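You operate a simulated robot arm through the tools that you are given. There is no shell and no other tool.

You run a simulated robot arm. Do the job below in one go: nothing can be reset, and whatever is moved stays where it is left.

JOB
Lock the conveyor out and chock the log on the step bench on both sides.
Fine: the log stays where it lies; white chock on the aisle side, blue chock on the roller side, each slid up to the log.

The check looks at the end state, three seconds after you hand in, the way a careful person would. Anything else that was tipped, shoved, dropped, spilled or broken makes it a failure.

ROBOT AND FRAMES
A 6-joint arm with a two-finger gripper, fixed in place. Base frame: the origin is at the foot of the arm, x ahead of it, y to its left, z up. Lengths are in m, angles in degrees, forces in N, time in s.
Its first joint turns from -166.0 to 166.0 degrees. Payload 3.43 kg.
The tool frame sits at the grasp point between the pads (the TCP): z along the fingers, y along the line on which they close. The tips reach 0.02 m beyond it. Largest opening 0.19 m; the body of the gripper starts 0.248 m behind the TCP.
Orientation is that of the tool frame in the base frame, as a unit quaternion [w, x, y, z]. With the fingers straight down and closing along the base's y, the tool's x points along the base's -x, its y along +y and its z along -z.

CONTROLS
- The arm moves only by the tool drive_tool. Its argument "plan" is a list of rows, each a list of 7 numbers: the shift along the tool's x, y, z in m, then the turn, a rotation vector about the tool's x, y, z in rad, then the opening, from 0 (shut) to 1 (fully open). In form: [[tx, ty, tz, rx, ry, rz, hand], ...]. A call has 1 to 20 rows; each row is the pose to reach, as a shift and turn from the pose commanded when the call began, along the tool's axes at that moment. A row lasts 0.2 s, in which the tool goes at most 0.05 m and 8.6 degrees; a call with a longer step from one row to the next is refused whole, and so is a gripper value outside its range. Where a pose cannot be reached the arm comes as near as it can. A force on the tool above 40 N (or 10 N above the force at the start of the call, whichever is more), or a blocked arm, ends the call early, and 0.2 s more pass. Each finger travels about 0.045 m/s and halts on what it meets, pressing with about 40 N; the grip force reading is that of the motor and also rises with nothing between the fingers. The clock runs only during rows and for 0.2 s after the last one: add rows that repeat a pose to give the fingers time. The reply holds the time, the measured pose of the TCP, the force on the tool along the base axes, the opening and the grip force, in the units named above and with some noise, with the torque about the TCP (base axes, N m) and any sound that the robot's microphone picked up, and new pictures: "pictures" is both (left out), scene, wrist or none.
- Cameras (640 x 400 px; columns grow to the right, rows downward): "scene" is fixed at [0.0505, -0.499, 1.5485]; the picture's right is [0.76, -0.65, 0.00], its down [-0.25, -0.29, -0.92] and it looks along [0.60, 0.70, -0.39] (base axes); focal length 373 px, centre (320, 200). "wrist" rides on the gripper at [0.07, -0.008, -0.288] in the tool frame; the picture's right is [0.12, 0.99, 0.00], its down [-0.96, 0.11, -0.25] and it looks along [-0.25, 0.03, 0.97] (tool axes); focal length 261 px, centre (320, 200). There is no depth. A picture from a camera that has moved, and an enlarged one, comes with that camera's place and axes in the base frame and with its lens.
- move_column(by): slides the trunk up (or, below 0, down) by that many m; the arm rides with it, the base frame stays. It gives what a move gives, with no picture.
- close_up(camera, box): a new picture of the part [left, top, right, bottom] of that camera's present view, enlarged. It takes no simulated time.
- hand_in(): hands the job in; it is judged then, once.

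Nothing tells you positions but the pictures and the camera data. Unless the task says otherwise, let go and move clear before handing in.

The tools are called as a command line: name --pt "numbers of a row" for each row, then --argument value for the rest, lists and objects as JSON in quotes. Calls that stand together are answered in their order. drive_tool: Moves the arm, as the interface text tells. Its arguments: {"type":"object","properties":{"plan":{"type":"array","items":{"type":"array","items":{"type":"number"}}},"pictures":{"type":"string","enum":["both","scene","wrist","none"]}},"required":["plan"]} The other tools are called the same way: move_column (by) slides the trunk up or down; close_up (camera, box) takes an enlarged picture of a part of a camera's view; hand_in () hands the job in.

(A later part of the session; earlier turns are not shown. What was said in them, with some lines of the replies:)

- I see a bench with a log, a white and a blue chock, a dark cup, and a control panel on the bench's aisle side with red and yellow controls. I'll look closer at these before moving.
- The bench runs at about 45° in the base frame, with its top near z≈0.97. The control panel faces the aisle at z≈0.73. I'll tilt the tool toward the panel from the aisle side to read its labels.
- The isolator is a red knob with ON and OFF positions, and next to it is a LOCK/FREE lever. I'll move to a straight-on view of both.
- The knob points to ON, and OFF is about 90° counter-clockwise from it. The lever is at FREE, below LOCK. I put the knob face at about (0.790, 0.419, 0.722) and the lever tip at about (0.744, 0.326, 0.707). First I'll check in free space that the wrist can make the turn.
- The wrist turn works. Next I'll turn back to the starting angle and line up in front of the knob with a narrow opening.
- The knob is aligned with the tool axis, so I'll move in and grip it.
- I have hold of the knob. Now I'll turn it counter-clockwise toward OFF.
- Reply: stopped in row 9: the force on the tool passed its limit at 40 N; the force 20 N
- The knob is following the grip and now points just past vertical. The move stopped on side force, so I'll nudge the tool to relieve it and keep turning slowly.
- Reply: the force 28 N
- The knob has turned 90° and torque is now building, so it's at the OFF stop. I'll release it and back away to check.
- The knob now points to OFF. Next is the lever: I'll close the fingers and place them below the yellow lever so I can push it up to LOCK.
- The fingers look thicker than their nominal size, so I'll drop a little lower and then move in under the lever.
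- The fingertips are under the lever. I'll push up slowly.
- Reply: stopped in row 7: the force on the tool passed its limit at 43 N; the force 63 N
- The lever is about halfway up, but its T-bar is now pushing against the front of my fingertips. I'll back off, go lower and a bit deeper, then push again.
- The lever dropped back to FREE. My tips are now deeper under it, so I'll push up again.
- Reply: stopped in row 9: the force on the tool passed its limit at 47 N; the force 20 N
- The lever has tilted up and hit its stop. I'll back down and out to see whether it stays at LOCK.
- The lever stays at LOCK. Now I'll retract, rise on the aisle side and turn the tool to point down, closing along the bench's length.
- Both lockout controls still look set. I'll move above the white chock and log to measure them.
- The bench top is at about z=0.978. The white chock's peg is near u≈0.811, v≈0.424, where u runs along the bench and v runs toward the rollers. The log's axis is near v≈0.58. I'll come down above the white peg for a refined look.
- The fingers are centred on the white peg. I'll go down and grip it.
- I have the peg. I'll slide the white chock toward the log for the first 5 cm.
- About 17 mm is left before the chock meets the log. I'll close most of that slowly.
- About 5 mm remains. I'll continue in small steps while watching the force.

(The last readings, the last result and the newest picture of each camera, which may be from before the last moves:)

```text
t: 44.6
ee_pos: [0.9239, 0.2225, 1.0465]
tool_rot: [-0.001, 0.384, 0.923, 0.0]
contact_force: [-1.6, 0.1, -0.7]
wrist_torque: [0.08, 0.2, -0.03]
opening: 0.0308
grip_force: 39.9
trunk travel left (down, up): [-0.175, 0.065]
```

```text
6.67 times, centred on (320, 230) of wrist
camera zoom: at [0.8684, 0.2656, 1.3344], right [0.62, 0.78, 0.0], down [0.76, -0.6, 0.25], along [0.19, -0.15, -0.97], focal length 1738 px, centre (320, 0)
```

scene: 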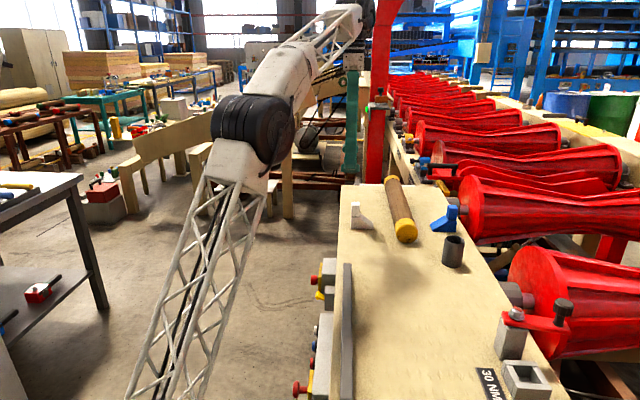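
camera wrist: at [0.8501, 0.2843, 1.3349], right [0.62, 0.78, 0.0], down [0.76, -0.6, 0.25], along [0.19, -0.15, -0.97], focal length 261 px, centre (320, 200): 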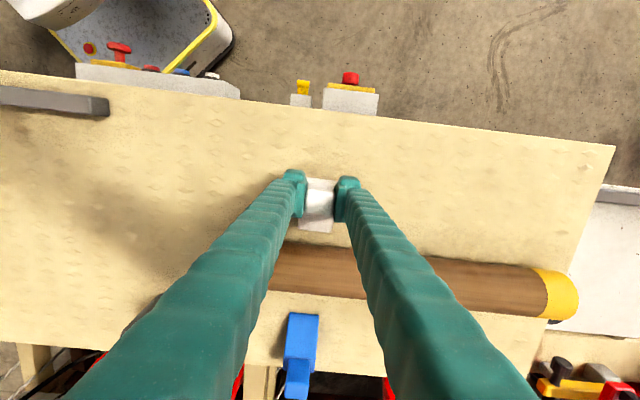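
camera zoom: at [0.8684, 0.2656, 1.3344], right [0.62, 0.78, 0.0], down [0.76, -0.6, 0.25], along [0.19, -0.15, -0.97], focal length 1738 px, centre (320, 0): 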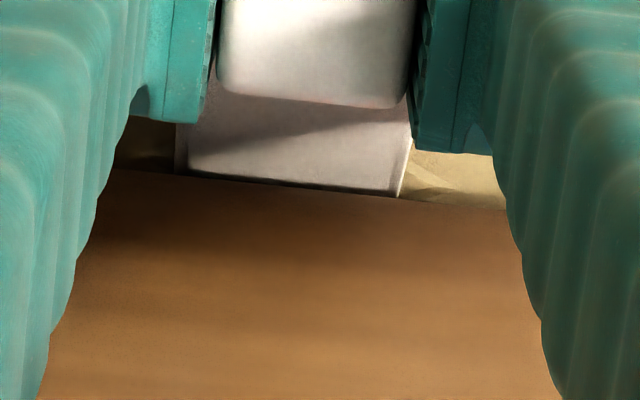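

The log moved by about 1 mm, so the white chock is now touching it. I'll release it and lift clear.

drive_tool --pt "0 0 0 0 0 0 0.2" --pt "0 0 0 0 0 0 0.3" --pt "0 0 0 0 0 0 0.38" --pt "0 0 0 0 0 0 0.38" --pt "0 0 -0.02 0 0 0 0.38" --pt "0 0 -0.05 0 0 0 0.38" --pt "0 0 -0.09 0 0 0 0.4" --pt "0 0 -0.13 0 0 0 0.4"

close_up --camera "scene" --box '[365, 175, 475, 255]'

close_up --camera "scene" --box '[375, 200, 425, 250]'

close_up --camera "wrist" --box '[240, 170, 400, 330]'

```text
t: 46.4
ee_pos: [0.9239, 0.2211, 1.1766]
tool_rot: [0.001, 0.383, 0.924, 0.0]
contact_force: [-0.8, 0.2, 0.3]
wrist_torque: [0.01, -0.04, -0.04]
opening: 0.0762
grip_force: 0.1
trunk travel left (down, up): [-0.175, 0.065]
camera wrist: at [0.8684, 0.2644, 1.4647], right [0.62, 0.78, 0.0], down [0.76, -0.6, 0.25], along [0.19, -0.15, -0.97], focal length 261 px, centre (320, 200)
```

scene: 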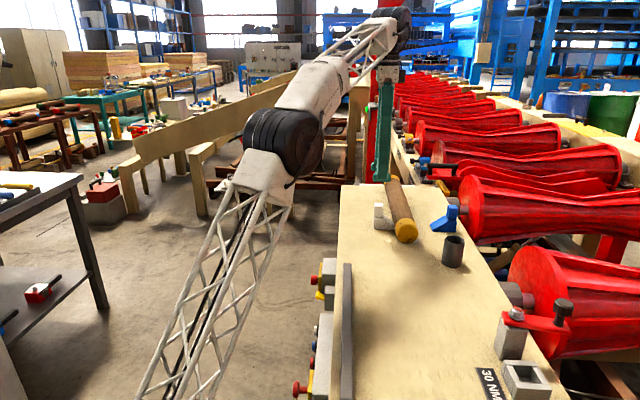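
wrist: 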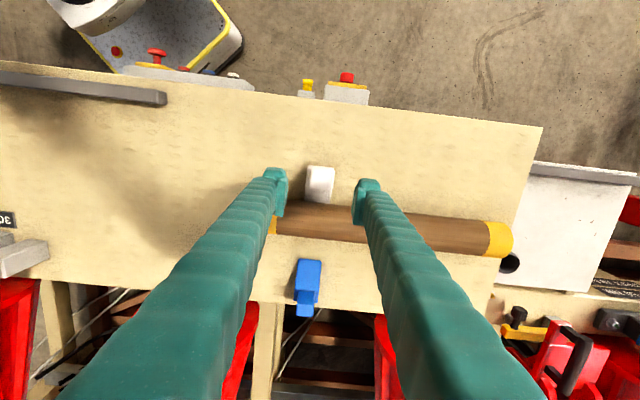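

```text
5.00 times, centred on (420, 215) of scene
camera zoom: at [0.0505, -0.499, 1.5485], right [0.76, -0.65, 0.0], down [-0.25, -0.29, -0.92], along [0.6, 0.7, -0.39], focal length 1864 px, centre (-180, 125)
```

zoom: 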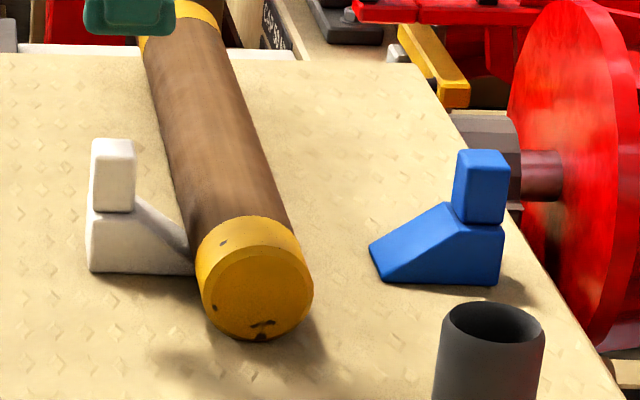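

```text
8.00 times, centred on (400, 225) of scene
camera zoom: at [0.0505, -0.499, 1.5485], right [0.76, -0.65, 0.0], down [-0.25, -0.29, -0.92], along [0.6, 0.7, -0.39], focal length 2983 px, centre (-320, 0)
```

zoom: 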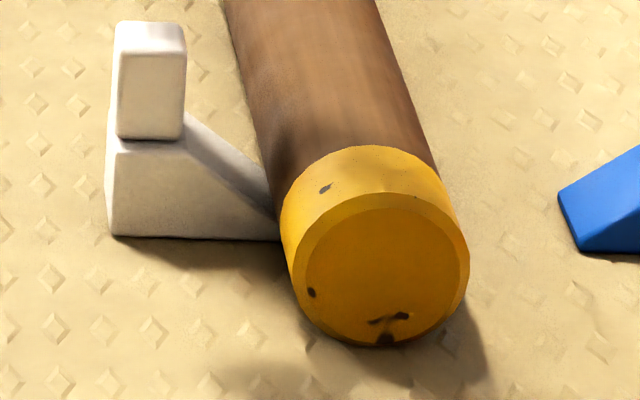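

```text
2.50 times, centred on (320, 250) of wrist
camera zoom: at [0.8684, 0.2644, 1.4647], right [0.62, 0.78, 0.0], down [0.76, -0.6, 0.25], along [0.19, -0.15, -0.97], focal length 652 px, centre (320, 75)
```

zoom: 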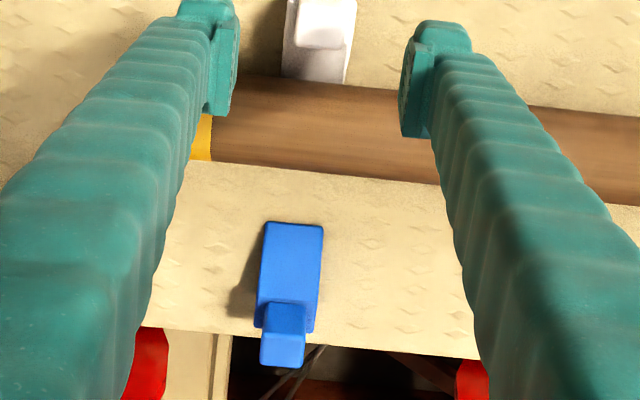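

The white chock is seated and the log is steady. The blue peg is at about u≈0.813, v≈0.742, roughly 1.1 m from the base. That's past the straight-down reach, so I'll tilt the tool 30° toward the roller side as I move over it.

drive_tool --pt "-0.03 0 0 0 -0.066 0 0.4" --pt "-0.06 0.001 0 0 -0.131 0 0.4" --pt "-0.09 0.001 0 0 -0.197 0 0.4" --pt "-0.12 0.002 0.005 0 -0.262 0 0.4" --pt "-0.15 0.002 0.015 0 -0.328 0 0.4" --pt "-0.18 0.003 0.025 0 -0.393 0 0.4" --pt "-0.21 0.003 0.036 0 -0.459 0 0.4" --pt "-0.235 0.003 0.0466 0 -0.524 0 0.4" --pt "-0.235 0.003 0.0466 0 -0.524 0 0.4"

close_up --camera "wrist" --box '[240, 130, 400, 290]'

close_up --camera "scene" --box '[365, 175, 475, 255]'

```text
t: 48.4
ee_pos: [1.0927, 0.0555, 1.1297]
tool_rot: [0.239, 0.37, 0.892, -0.099]
contact_force: [-0.2, -0.7, -0.8]
wrist_torque: [-0.03, -0.01, -0.02]
opening: 0.076
grip_force: 0.1
trunk travel left (down, up): [-0.175, 0.065]
camera wrist: at [0.9419, 0.195, 1.3445], right [0.63, 0.77, -0.06], down [0.58, -0.42, 0.7], along [0.51, -0.47, -0.72], focal length 261 px, centre (320, 200)
```

scene: 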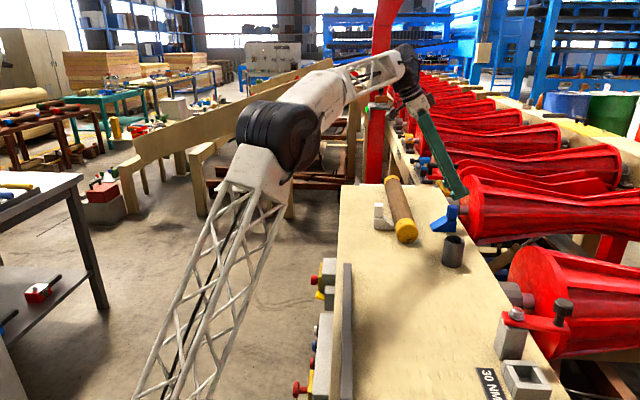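
wrist: 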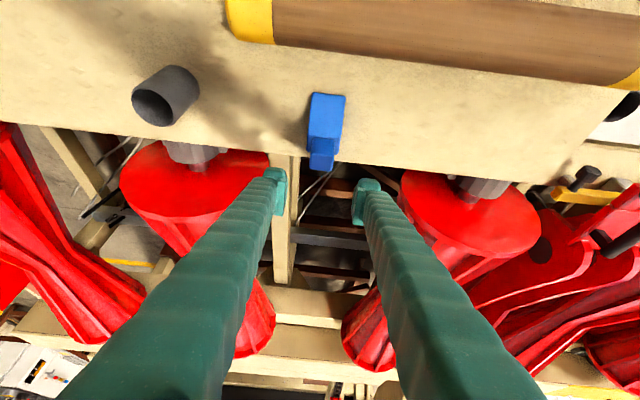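

```text
2.50 times, centred on (320, 210) of wrist
camera zoom: at [0.9419, 0.195, 1.3445], right [0.63, 0.77, -0.06], down [0.58, -0.42, 0.7], along [0.51, -0.47, -0.72], focal length 652 px, centre (320, 175)
```

zoom: 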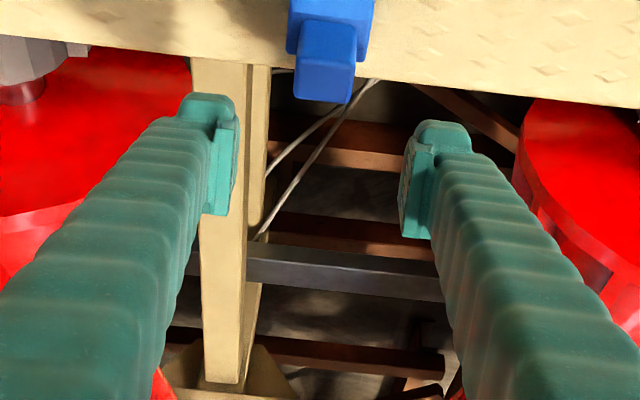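

```text
5.00 times, centred on (420, 215) of scene
camera zoom: at [0.0505, -0.499, 1.5485], right [0.76, -0.65, 0.0], down [-0.25, -0.29, -0.92], along [0.6, 0.7, -0.39], focal length 1864 px, centre (-180, 125)
```

zoom: 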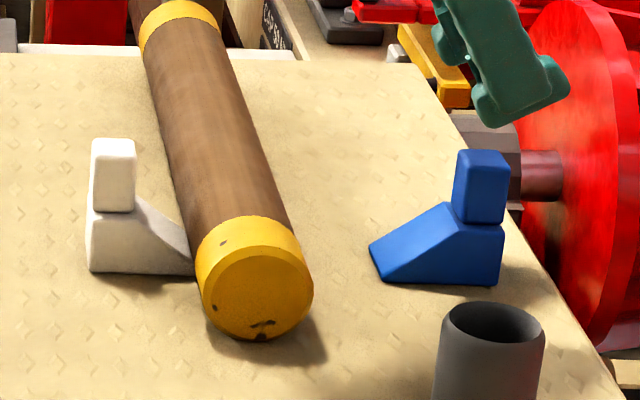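

The 30° tilt reaches, and the fingers straddle the blue peg. I'll go down and grip it.

drive_tool --pt "0.011 0 0.021 0 0 0 0.4" --pt "0.022 0 0.042 0 0 0 0.4" --pt "0.031 0 0.059 0 0 0 0.4" --pt "0.036 0 0.0693 0 0 0 0.4" --pt "0.036 0 0.0693 0 0 0 0.4" --pictures "wrist"

close_up --camera "wrist" --box '[240, 130, 400, 290]'

close_up --camera "scene" --box '[425, 185, 485, 245]'

```text
t: 49.6
ee_pos: [1.0943, 0.0545, 1.0522]
tool_rot: [0.238, 0.371, 0.892, -0.099]
contact_force: [0.1, -0.2, 0.3]
wrist_torque: [-0.01, 0.01, 0.0]
opening: 0.076
grip_force: 0.0
trunk travel left (down, up): [-0.175, 0.065]
camera wrist: at [0.9436, 0.1931, 1.2668], right [0.63, 0.77, -0.06], down [0.58, -0.42, 0.7], along [0.51, -0.47, -0.72], focal length 261 px, centre (320, 200)
```

wrist: 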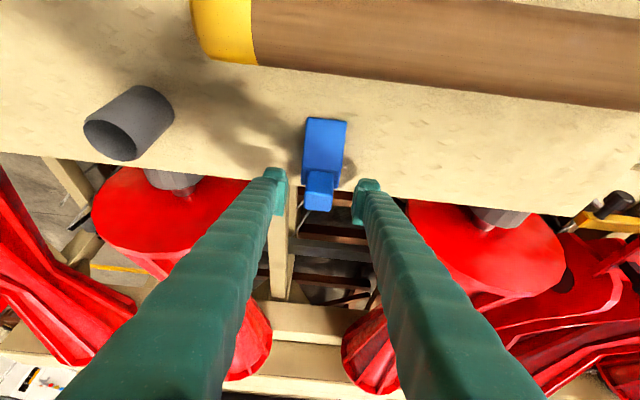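

```text
2.50 times, centred on (320, 210) of wrist
camera zoom: at [0.9436, 0.1931, 1.2668], right [0.63, 0.77, -0.06], down [0.58, -0.42, 0.7], along [0.51, -0.47, -0.72], focal length 652 px, centre (320, 175)
```

zoom: 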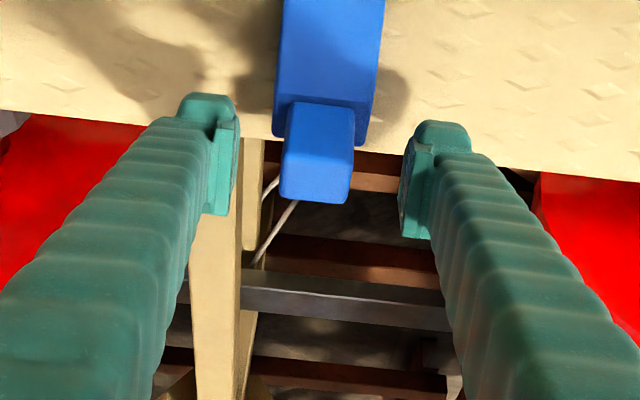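

```text
6.67 times, centred on (455, 215) of scene
camera zoom: at [0.0505, -0.499, 1.5485], right [0.76, -0.65, 0.0], down [-0.25, -0.29, -0.92], along [0.6, 0.7, -0.39], focal length 2486 px, centre (-580, 100)
```

zoom: 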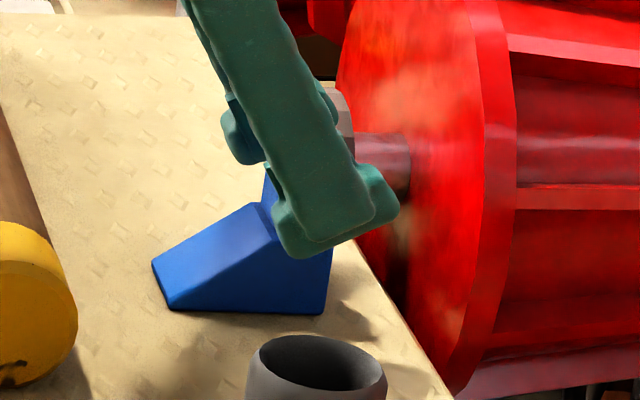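

drive_tool --pt "-0.0015 0 -0.0026 0 0 0 0.35" --pt "-0.0015 0 -0.0026 0 0 0 0.25" --pt "-0.0015 0 -0.0026 0 0 0 0.18" --pt "-0.0015 0 -0.0026 0 0 0 0.1" --pt "-0.0015 0 -0.0026 0 0 0 0.1" --pt "-0.0015 0 -0.0026 0 0 0 0.1" --pictures "none"

close_up --camera "wrist" --box '[240, 90, 400, 250]'

close_up --camera "scene" --box '[390, 185, 490, 255]'

```text
t: 51.0
ee_pos: [1.0936, 0.0541, 1.0546]
tool_rot: [0.239, 0.371, 0.892, -0.099]
contact_force: [-1.7, -0.7, 0.6]
wrist_torque: [-0.05, 0.08, 0.0]
opening: 0.0307
grip_force: 39.4
trunk travel left (down, up): [-0.175, 0.065]
```

```text
2.50 times, centred on (320, 170) of wrist
camera zoom: at [0.9437, 0.193, 1.2695], right [0.63, 0.77, -0.06], down [0.58, -0.42, 0.69], along [0.51, -0.47, -0.72], focal length 652 px, centre (320, 275)
```

zoom: 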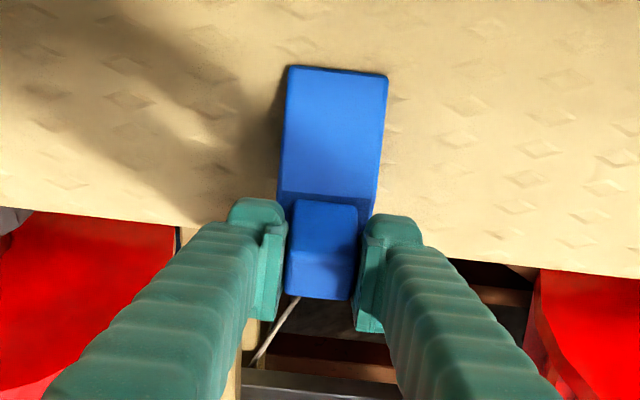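

```text
5.71 times, centred on (440, 220) of scene
camera zoom: at [0.0505, -0.499, 1.5485], right [0.76, -0.65, 0.0], down [-0.25, -0.29, -0.92], along [0.6, 0.7, -0.39], focal length 2130 px, centre (-366, 86)
```

zoom: 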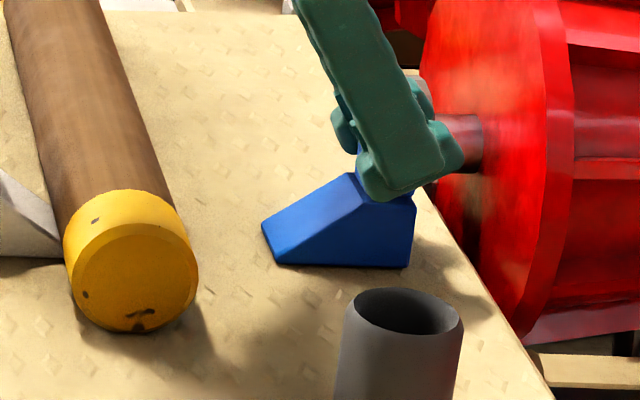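

I have the blue peg. I'll slide the chock level toward the log.

drive_tool --pt "0.0043 0 -0.0025 0 0 0 0.1" --pt "0.013 0 -0.0075 0 0 0 0.1" --pt "0.0216 0 -0.0125 0 0 0 0.1" --pt "0.0303 0 -0.0175 0 0 0 0.1" --pt "0.039 0 -0.0225 0 0 0 0.1" --pt "0.0476 0 -0.0275 0 0 0 0.1" --pt "0.0476 0 -0.0275 0 0 0 0.1" --pictures "wrist"

close_up --camera "wrist" --box '[270, 70, 370, 170]'

close_up --camera "scene" --box '[380, 185, 460, 255]'

```text
t: 52.6
ee_pos: [1.0561, 0.0938, 1.0556]
tool_rot: [0.24, 0.371, 0.892, -0.099]
contact_force: [1.2, -3.0, 5.8]
wrist_torque: [0.01, -0.07, -0.02]
opening: 0.0309
grip_force: 40.1
trunk travel left (down, up): [-0.175, 0.065]
camera wrist: at [0.9053, 0.2328, 1.2693], right [0.63, 0.77, -0.06], down [0.58, -0.42, 0.7], along [0.51, -0.47, -0.72], focal length 261 px, centre (320, 200)
```

wrist: 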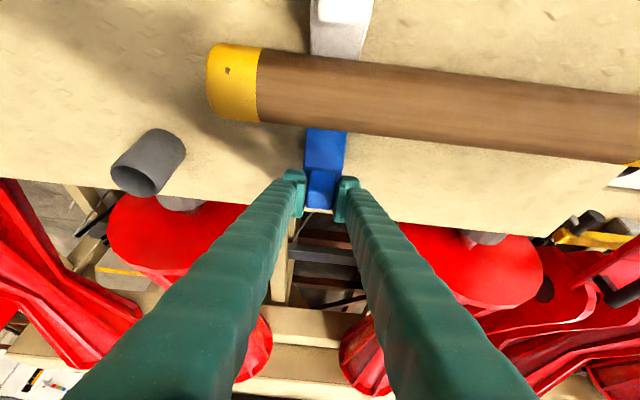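

```text
4.00 times, centred on (320, 120) of wrist
camera zoom: at [0.9053, 0.2328, 1.2693], right [0.63, 0.77, -0.06], down [0.58, -0.42, 0.7], along [0.51, -0.47, -0.72], focal length 1043 px, centre (320, 520)
```

zoom: 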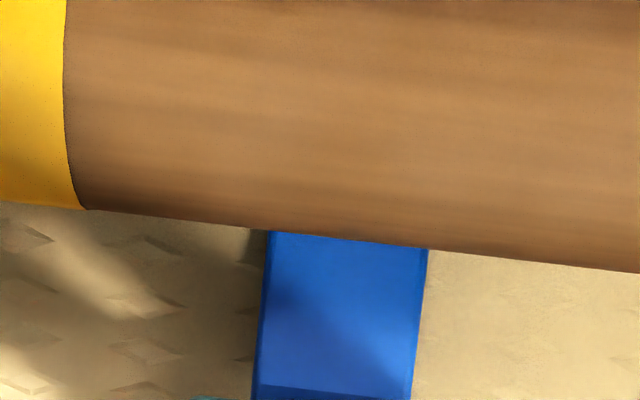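

```text
5.71 times, centred on (420, 220) of scene
camera zoom: at [0.0505, -0.499, 1.5485], right [0.76, -0.65, 0.0], down [-0.25, -0.29, -0.92], along [0.6, 0.7, -0.39], focal length 2130 px, centre (-251, 86)
```

zoom: 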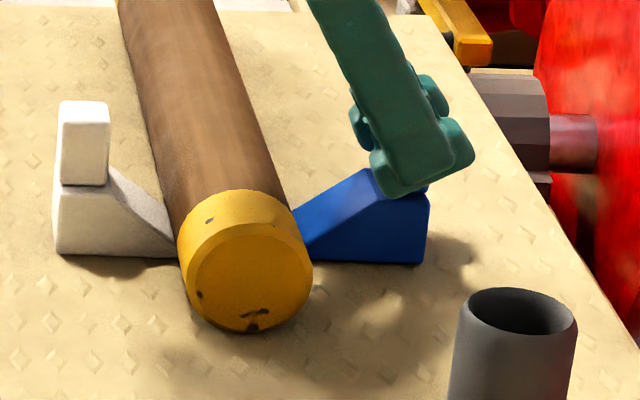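

close_up --camera "scene" --box '[375, 200, 425, 250]'

drive_tool --pt "0.0017 0 -0.001 0 0 0 0.1" --pt "0.0035 0 -0.002 0 0 0 0.1" --pt "0.0052 0 -0.003 0 0 0 0.1" --pt "0.0052 0 -0.003 0 0 0 0.1" --pictures "none"

close_up --camera "scene" --box '[375, 200, 425, 250]'

close_up --camera "wrist" --box '[270, 0, 370, 100]'

```text
8.00 times, centred on (400, 225) of scene
camera zoom: at [0.0505, -0.499, 1.5485], right [0.76, -0.65, 0.0], down [-0.25, -0.29, -0.92], along [0.6, 0.7, -0.39], focal length 2983 px, centre (-320, 0)
```

zoom: 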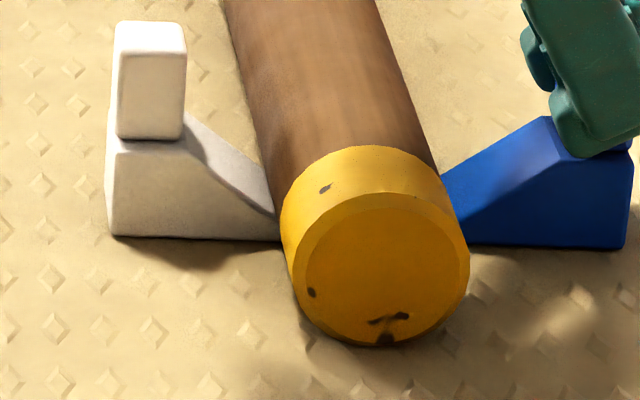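

```text
t: 53.6
ee_pos: [1.0517, 0.0982, 1.0548]
tool_rot: [0.239, 0.371, 0.892, -0.099]
contact_force: [4.8, -7.2, 9.2]
wrist_torque: [-0.01, -0.23, -0.15]
opening: 0.031
grip_force: 40.2
trunk travel left (down, up): [-0.175, 0.065]
```

```text
8.00 times, centred on (400, 225) of scene
camera zoom: at [0.0505, -0.499, 1.5485], right [0.76, -0.65, 0.0], down [-0.25, -0.29, -0.92], along [0.6, 0.7, -0.39], focal length 2983 px, centre (-320, 0)
```

zoom: 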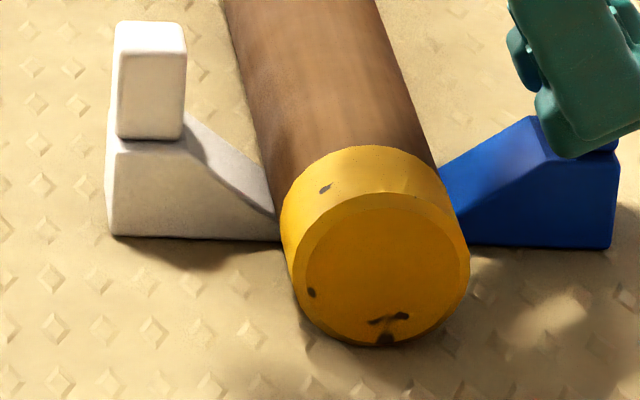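

```text
4.00 times, centred on (320, 50) of wrist
camera zoom: at [0.901, 0.2365, 1.2691], right [0.63, 0.77, -0.06], down [0.58, -0.42, 0.7], along [0.51, -0.47, -0.72], focal length 1043 px, centre (320, 800)
```

zoom: 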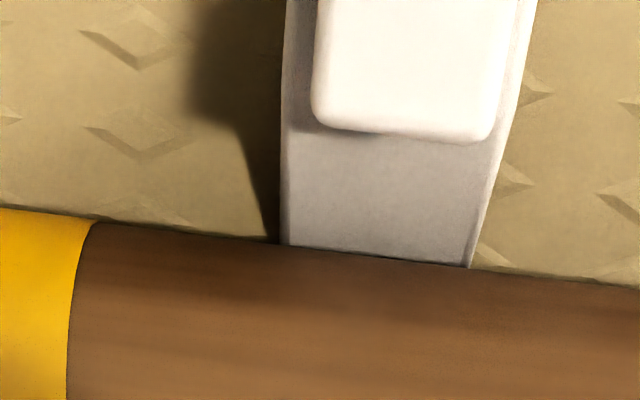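

The log hasn't moved, but the chock is pressing slightly into the bench. I'll ease up by about 1 mm and continue in small steps.

drive_tool --pt "-0.0005 0 -0.0009 0 0 0 0.1" --pt "0.0004 0 -0.0014 0 0 0 0.1" --pt "0.0012 0 -0.0019 0 0 0 0.1" --pt "0.0021 0 -0.0024 0 0 0 0.1" --pt "0.0021 0 -0.0024 0 0 0 0.1" --pictures "none"

close_up --camera "scene" --box '[375, 200, 425, 250]'

close_up --camera "wrist" --box '[270, 70, 370, 170]'

```text
t: 54.8
ee_pos: [1.0488, 0.101, 1.0558]
tool_rot: [0.239, 0.371, 0.892, -0.099]
contact_force: [-0.5, 0.6, 0.0]
wrist_torque: [0.02, -0.01, -0.05]
opening: 0.0308
grip_force: 39.7
trunk travel left (down, up): [-0.175, 0.065]
```

```text
8.00 times, centred on (400, 225) of scene
camera zoom: at [0.0505, -0.499, 1.5485], right [0.76, -0.65, 0.0], down [-0.25, -0.29, -0.92], along [0.6, 0.7, -0.39], focal length 2983 px, centre (-320, 0)
```

zoom: 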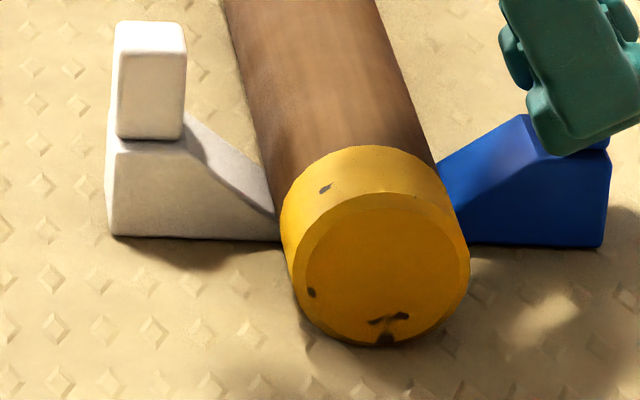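

```text
4.00 times, centred on (320, 120) of wrist
camera zoom: at [0.8988, 0.239, 1.2699], right [0.63, 0.77, -0.06], down [0.58, -0.42, 0.69], along [0.51, -0.47, -0.72], focal length 1043 px, centre (320, 520)
```

zoom: 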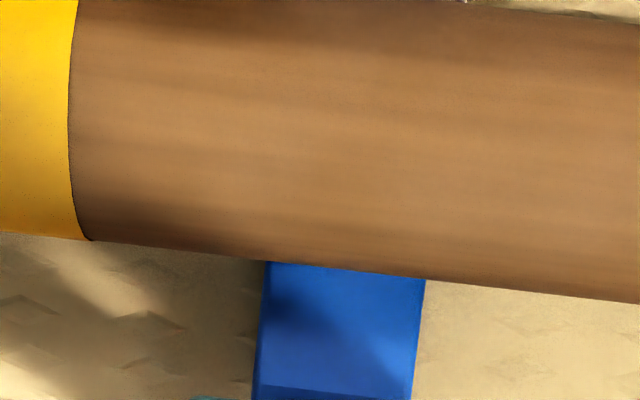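

drive_tool --pt "0.0009 0 -0.0005 0 0 0 0.1" --pt "0.0017 0 -0.001 0 0 0 0.1" --pt "0.0026 0 -0.0015 0 0 0 0.1" --pt "0.0026 0 -0.0015 0 0 0 0.1" --pictures "none"

close_up --camera "scene" --box '[375, 200, 425, 250]'

```text
t: 55.8
ee_pos: [1.0475, 0.1031, 1.056]
tool_rot: [0.24, 0.371, 0.892, -0.099]
contact_force: [0.6, -0.6, -0.3]
wrist_torque: [-0.03, -0.01, -0.03]
opening: 0.0309
grip_force: 40.3
trunk travel left (down, up): [-0.175, 0.065]
```

```text
8.00 times, centred on (400, 225) of scene
camera zoom: at [0.0505, -0.499, 1.5485], right [0.76, -0.65, 0.0], down [-0.25, -0.29, -0.92], along [0.6, 0.7, -0.39], focal length 2983 px, centre (-320, 0)
```

zoom: 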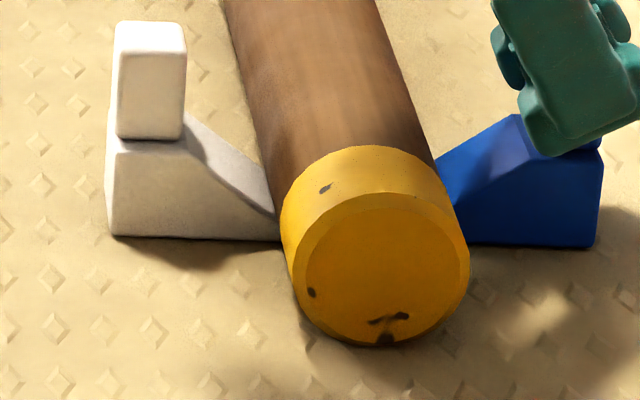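

drive_tool --pt "0.0009 0 -0.0005 0 0 0 0.1" --pt "0.0017 0 -0.001 0 0 0 0.1" --pt "0.0017 0 -0.001 0 0 0 0.1" --pictures "none"

close_up --camera "scene" --box '[375, 200, 425, 250]'

```text
t: 56.6
ee_pos: [1.0462, 0.1025, 1.0564]
tool_rot: [0.239, 0.371, 0.892, -0.099]
contact_force: [0.2, 0.5, 0.1]
wrist_torque: [-0.02, 0.0, -0.03]
opening: 0.0308
grip_force: 40.2
trunk travel left (down, up): [-0.175, 0.065]
```

```text
8.00 times, centred on (400, 225) of scene
camera zoom: at [0.0505, -0.499, 1.5485], right [0.76, -0.65, 0.0], down [-0.25, -0.29, -0.92], along [0.6, 0.7, -0.39], focal length 2983 px, centre (-320, 0)
```

zoom: 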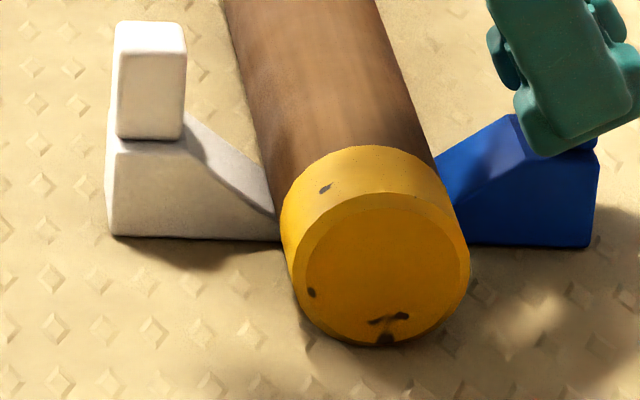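

drive_tool --pt "0.0009 0 -0.0005 0 0 0 0.1" --pt "0.0017 0 -0.001 0 0 0 0.1" --pt "0.0017 0 -0.001 0 0 0 0.1" --pictures "none"

close_up --camera "scene" --box '[375, 200, 425, 250]'

```text
t: 57.4
ee_pos: [1.0443, 0.1046, 1.0565]
tool_rot: [0.239, 0.371, 0.892, -0.099]
contact_force: [0.1, -0.5, -0.9]
wrist_torque: [0.01, -0.01, -0.02]
opening: 0.0308
grip_force: 39.7
trunk travel left (down, up): [-0.175, 0.065]
```

```text
8.00 times, centred on (400, 225) of scene
camera zoom: at [0.0505, -0.499, 1.5485], right [0.76, -0.65, 0.0], down [-0.25, -0.29, -0.92], along [0.6, 0.7, -0.39], focal length 2983 px, centre (-320, 0)
```

zoom: 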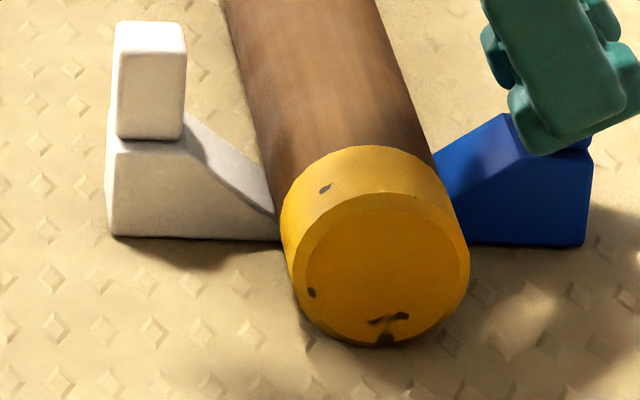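

drive_tool --pt "0.0009 0 -0.0005 0 0 0 0.1" --pt "0.0017 0 -0.001 0 0 0 0.1" --pt "0.0017 0 -0.001 0 0 0 0.1" --pictures "none"

close_up --camera "scene" --box '[375, 200, 425, 250]'

```text
t: 58.2
ee_pos: [1.0432, 0.1063, 1.0554]
tool_rot: [0.238, 0.371, 0.892, -0.1]
contact_force: [2.5, -0.4, -1.4]
wrist_torque: [-0.12, -0.28, -0.02]
opening: 0.0304
grip_force: 40.3
trunk travel left (down, up): [-0.175, 0.065]
```

```text
8.00 times, centred on (400, 225) of scene
camera zoom: at [0.0505, -0.499, 1.5485], right [0.76, -0.65, 0.0], down [-0.25, -0.29, -0.92], along [0.6, 0.7, -0.39], focal length 2983 px, centre (-320, 0)
```

zoom: 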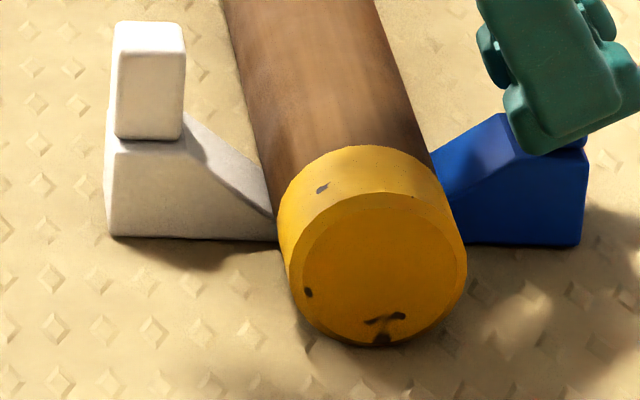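

The blue chock now touches the log and has nudged it back to where it started, so both sides are in contact. I'll release and retreat straight up.

drive_tool --pt "0.0003 0 0.0006 0 0 0 0.1" --pt "0.0003 0 0.0006 0 0 0 0.2" --pt "0.0003 0 0.0006 0 0 0 0.3" --pt "0.0003 0 0.0006 0 0 0 0.36" --pt "0.0003 0 0.0006 0 0 0 0.36" --pt "-0.01 0 -0.017 0 0 0 0.36" --pt "-0.025 0 -0.043 0 0 0 0.36" --pt "-0.045 0 -0.078 0 0 0 0.36" --pt "-0.065 0 -0.113 0 0 0 0.36" --pt "-0.085 0 -0.147 0 0 0 0.36"

close_up --camera "scene" --box '[375, 200, 425, 250]'

close_up --camera "scene" --box '[365, 170, 475, 280]'

close_up --camera "wrist" --box '[220, 20, 420, 170]'

```text
t: 60.4
ee_pos: [1.0434, 0.1076, 1.2258]
tool_rot: [0.239, 0.37, 0.892, -0.099]
contact_force: [0.1, -0.8, -1.4]
wrist_torque: [-0.02, 0.01, -0.01]
opening: 0.0684
grip_force: 0.0
trunk travel left (down, up): [-0.175, 0.065]
camera wrist: at [0.893, 0.2461, 1.4403], right [0.63, 0.77, -0.06], down [0.58, -0.42, 0.69], along [0.51, -0.47, -0.72], focal length 261 px, centre (320, 200)
```

scene: 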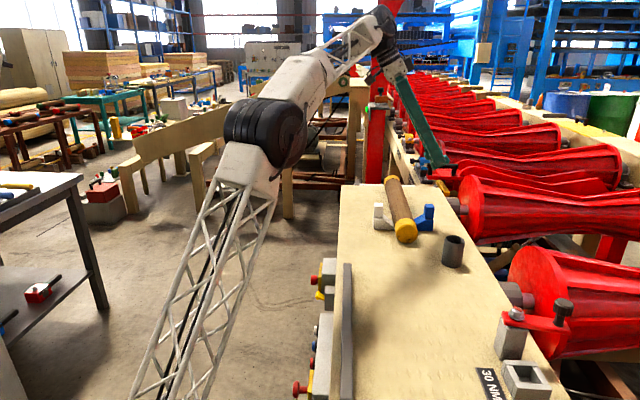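
wrist: 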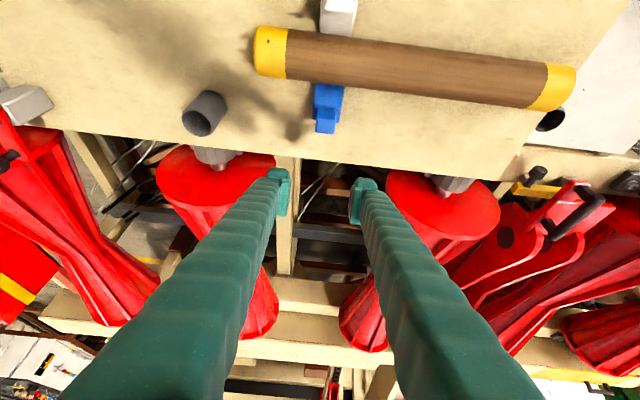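

```text
8.00 times, centred on (400, 225) of scene
camera zoom: at [0.0505, -0.499, 1.5485], right [0.76, -0.65, 0.0], down [-0.25, -0.29, -0.92], along [0.6, 0.7, -0.39], focal length 2983 px, centre (-320, 0)
```

zoom: 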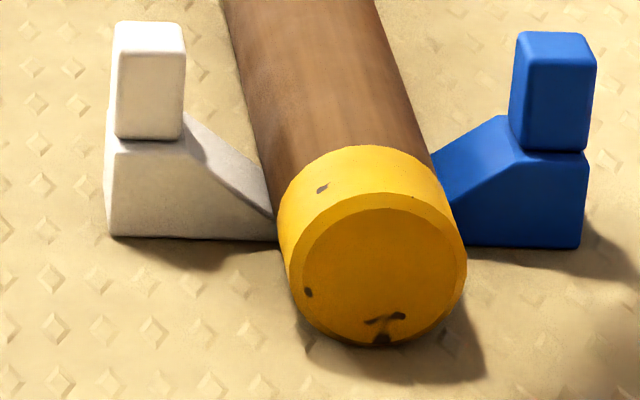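

```text
3.64 times, centred on (420, 225) of scene
camera zoom: at [0.0505, -0.499, 1.5485], right [0.76, -0.65, 0.0], down [-0.25, -0.29, -0.92], along [0.6, 0.7, -0.39], focal length 1356 px, centre (-44, 109)
```

zoom: 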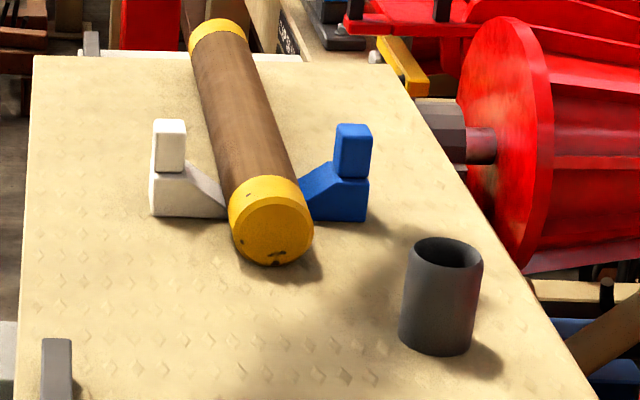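

```text
2.67 times, centred on (320, 95) of wrist
camera zoom: at [0.893, 0.2461, 1.4403], right [0.63, 0.77, -0.06], down [0.58, -0.42, 0.69], along [0.51, -0.47, -0.72], focal length 695 px, centre (320, 480)
```

zoom: 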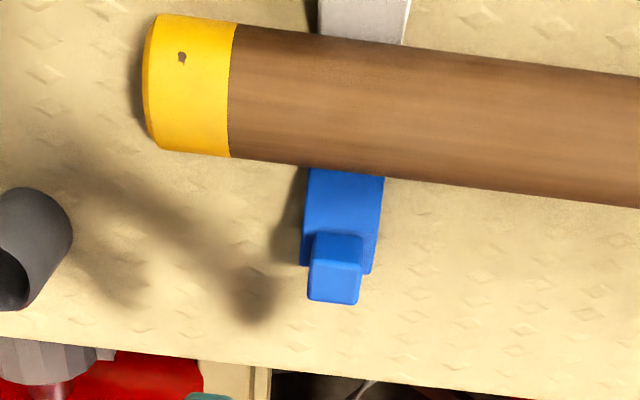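

Both chocks are snug and the log is back at its original spot. I'll retreat to the aisle side and recheck the isolator and lock lever.

drive_tool --pt "0.0346 0 -0.02 0 0.05 0 0.36" --pt "0.0693 0 -0.04 0 0.1 0 0.36" --pt "0.1039 0 -0.06 0 0.15 0 0.36" --pt "0.1386 0 -0.08 0 0.2 0 0.36" --pt "0.1732 0 -0.1 0 0.26 0 0.36" --pt "0.2078 0 -0.12 0 0.32 0 0.36" --pt "0.2425 0 -0.14 0 0.38 0 0.36" --pt "0.2771 0 -0.16 0 0.44 0 0.36" --pt "0.3118 0 -0.18 0 0.5 0 0.36" --pt "0.3464 0 -0.2 0 0.524 0 0.36" --pt "0.381 0 -0.22 0 0.524 0 0.36" --pt "0.4157 0 -0.24 0 0.524 0 0.36" --pt "0.4503 0 -0.26 0 0.524 0 0.36" --pt "0.4503 0 -0.26 0 0.524 0 0.36"

close_up --camera "scene" --box '[300, 250, 360, 310]'

close_up --camera "scene" --box '[375, 200, 425, 250]'

close_up --camera "wrist" --box '[260, 160, 400, 300]'

```text
t: 63.4
ee_pos: [0.6766, 0.4772, 1.2251]
tool_rot: [0.0, 0.384, 0.923, 0.0]
contact_force: [-0.5, 0.0, 0.1]
wrist_torque: [0.02, -0.01, -0.02]
opening: 0.0684
grip_force: 0.1
trunk travel left (down, up): [-0.175, 0.065]
camera wrist: at [0.6199, 0.5202, 1.5128], right [0.62, 0.78, 0.0], down [0.76, -0.6, 0.25], along [0.19, -0.15, -0.97], focal length 261 px, centre (320, 200)
```

scene: 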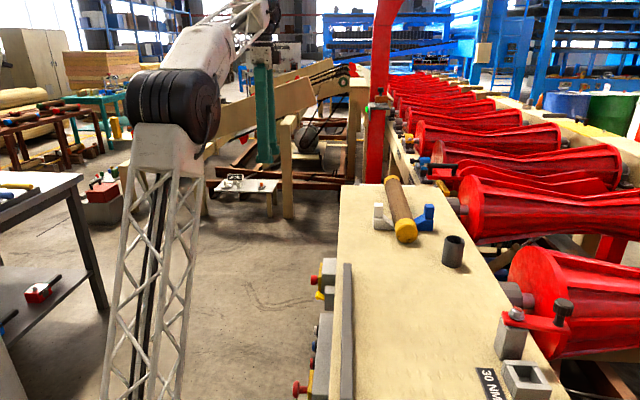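
wrist: 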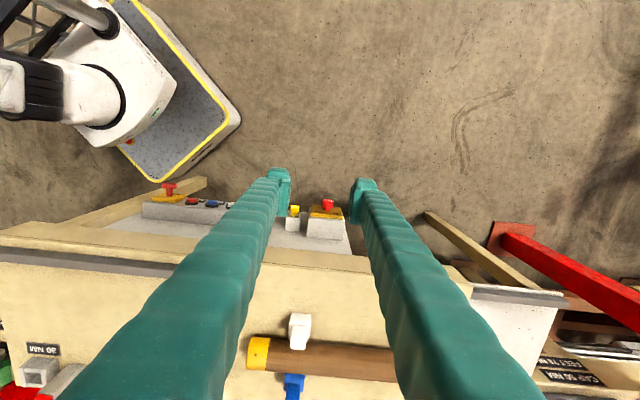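

```text
6.67 times, centred on (330, 280) of scene
camera zoom: at [0.0505, -0.499, 1.5485], right [0.76, -0.65, 0.0], down [-0.25, -0.29, -0.92], along [0.6, 0.7, -0.39], focal length 2486 px, centre (253, -333)
```

zoom: 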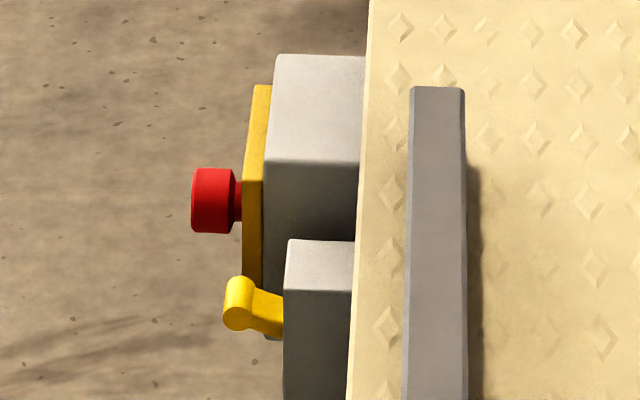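

```text
8.00 times, centred on (400, 225) of scene
camera zoom: at [0.0505, -0.499, 1.5485], right [0.76, -0.65, 0.0], down [-0.25, -0.29, -0.92], along [0.6, 0.7, -0.39], focal length 2983 px, centre (-320, 0)
```

zoom: 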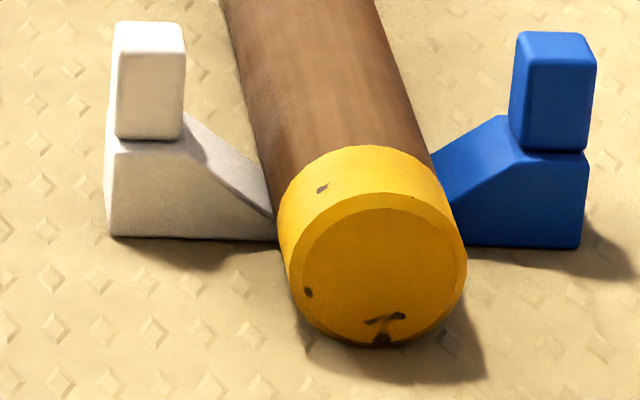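

```text
2.86 times, centred on (330, 230) of wrist
camera zoom: at [0.6199, 0.5202, 1.5128], right [0.62, 0.78, 0.0], down [0.76, -0.6, 0.25], along [0.19, -0.15, -0.97], focal length 745 px, centre (291, 114)
```

zoom: 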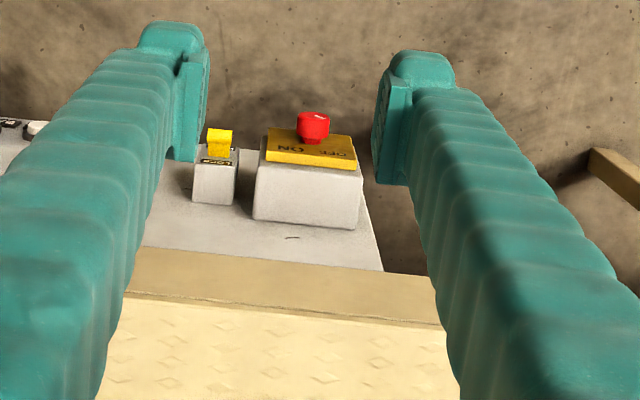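

The isolator is at OFF and the lever is holding at LOCK. The white chock sits against the log on the aisle side and the blue one on the roller side. The log is where it started, nothing else has moved, and the arm is clear, so I'm handing in.

hand_in

```text
The job is handed in.
```

The conveyor is locked out and the log is chocked on both sides. I've handed the job in; no result has come back yet.

- **Lockout:** I turned the conveyor isolator knob 90° from ON to its OFF stop. I then pushed the yellow lever up to LOCK, where it stayed after I let go. My first push on the lever slipped and it dropped back to FREE; the second held.
- **White chock:** it's slid up to the log on the aisle side and touching it. The contact rolled the log about 1 mm toward the rollers.
- **Blue chock:** it's slid up on the roller side. When it made contact it moved the log back about 1 mm, to its original spot as far as I can see in the close-ups.

In the last pictures the log and both chocks sit steady, and I saw nothing else knocked or moved. The arm had let go and was back over the aisle side, clear of the bench, before I handed in.
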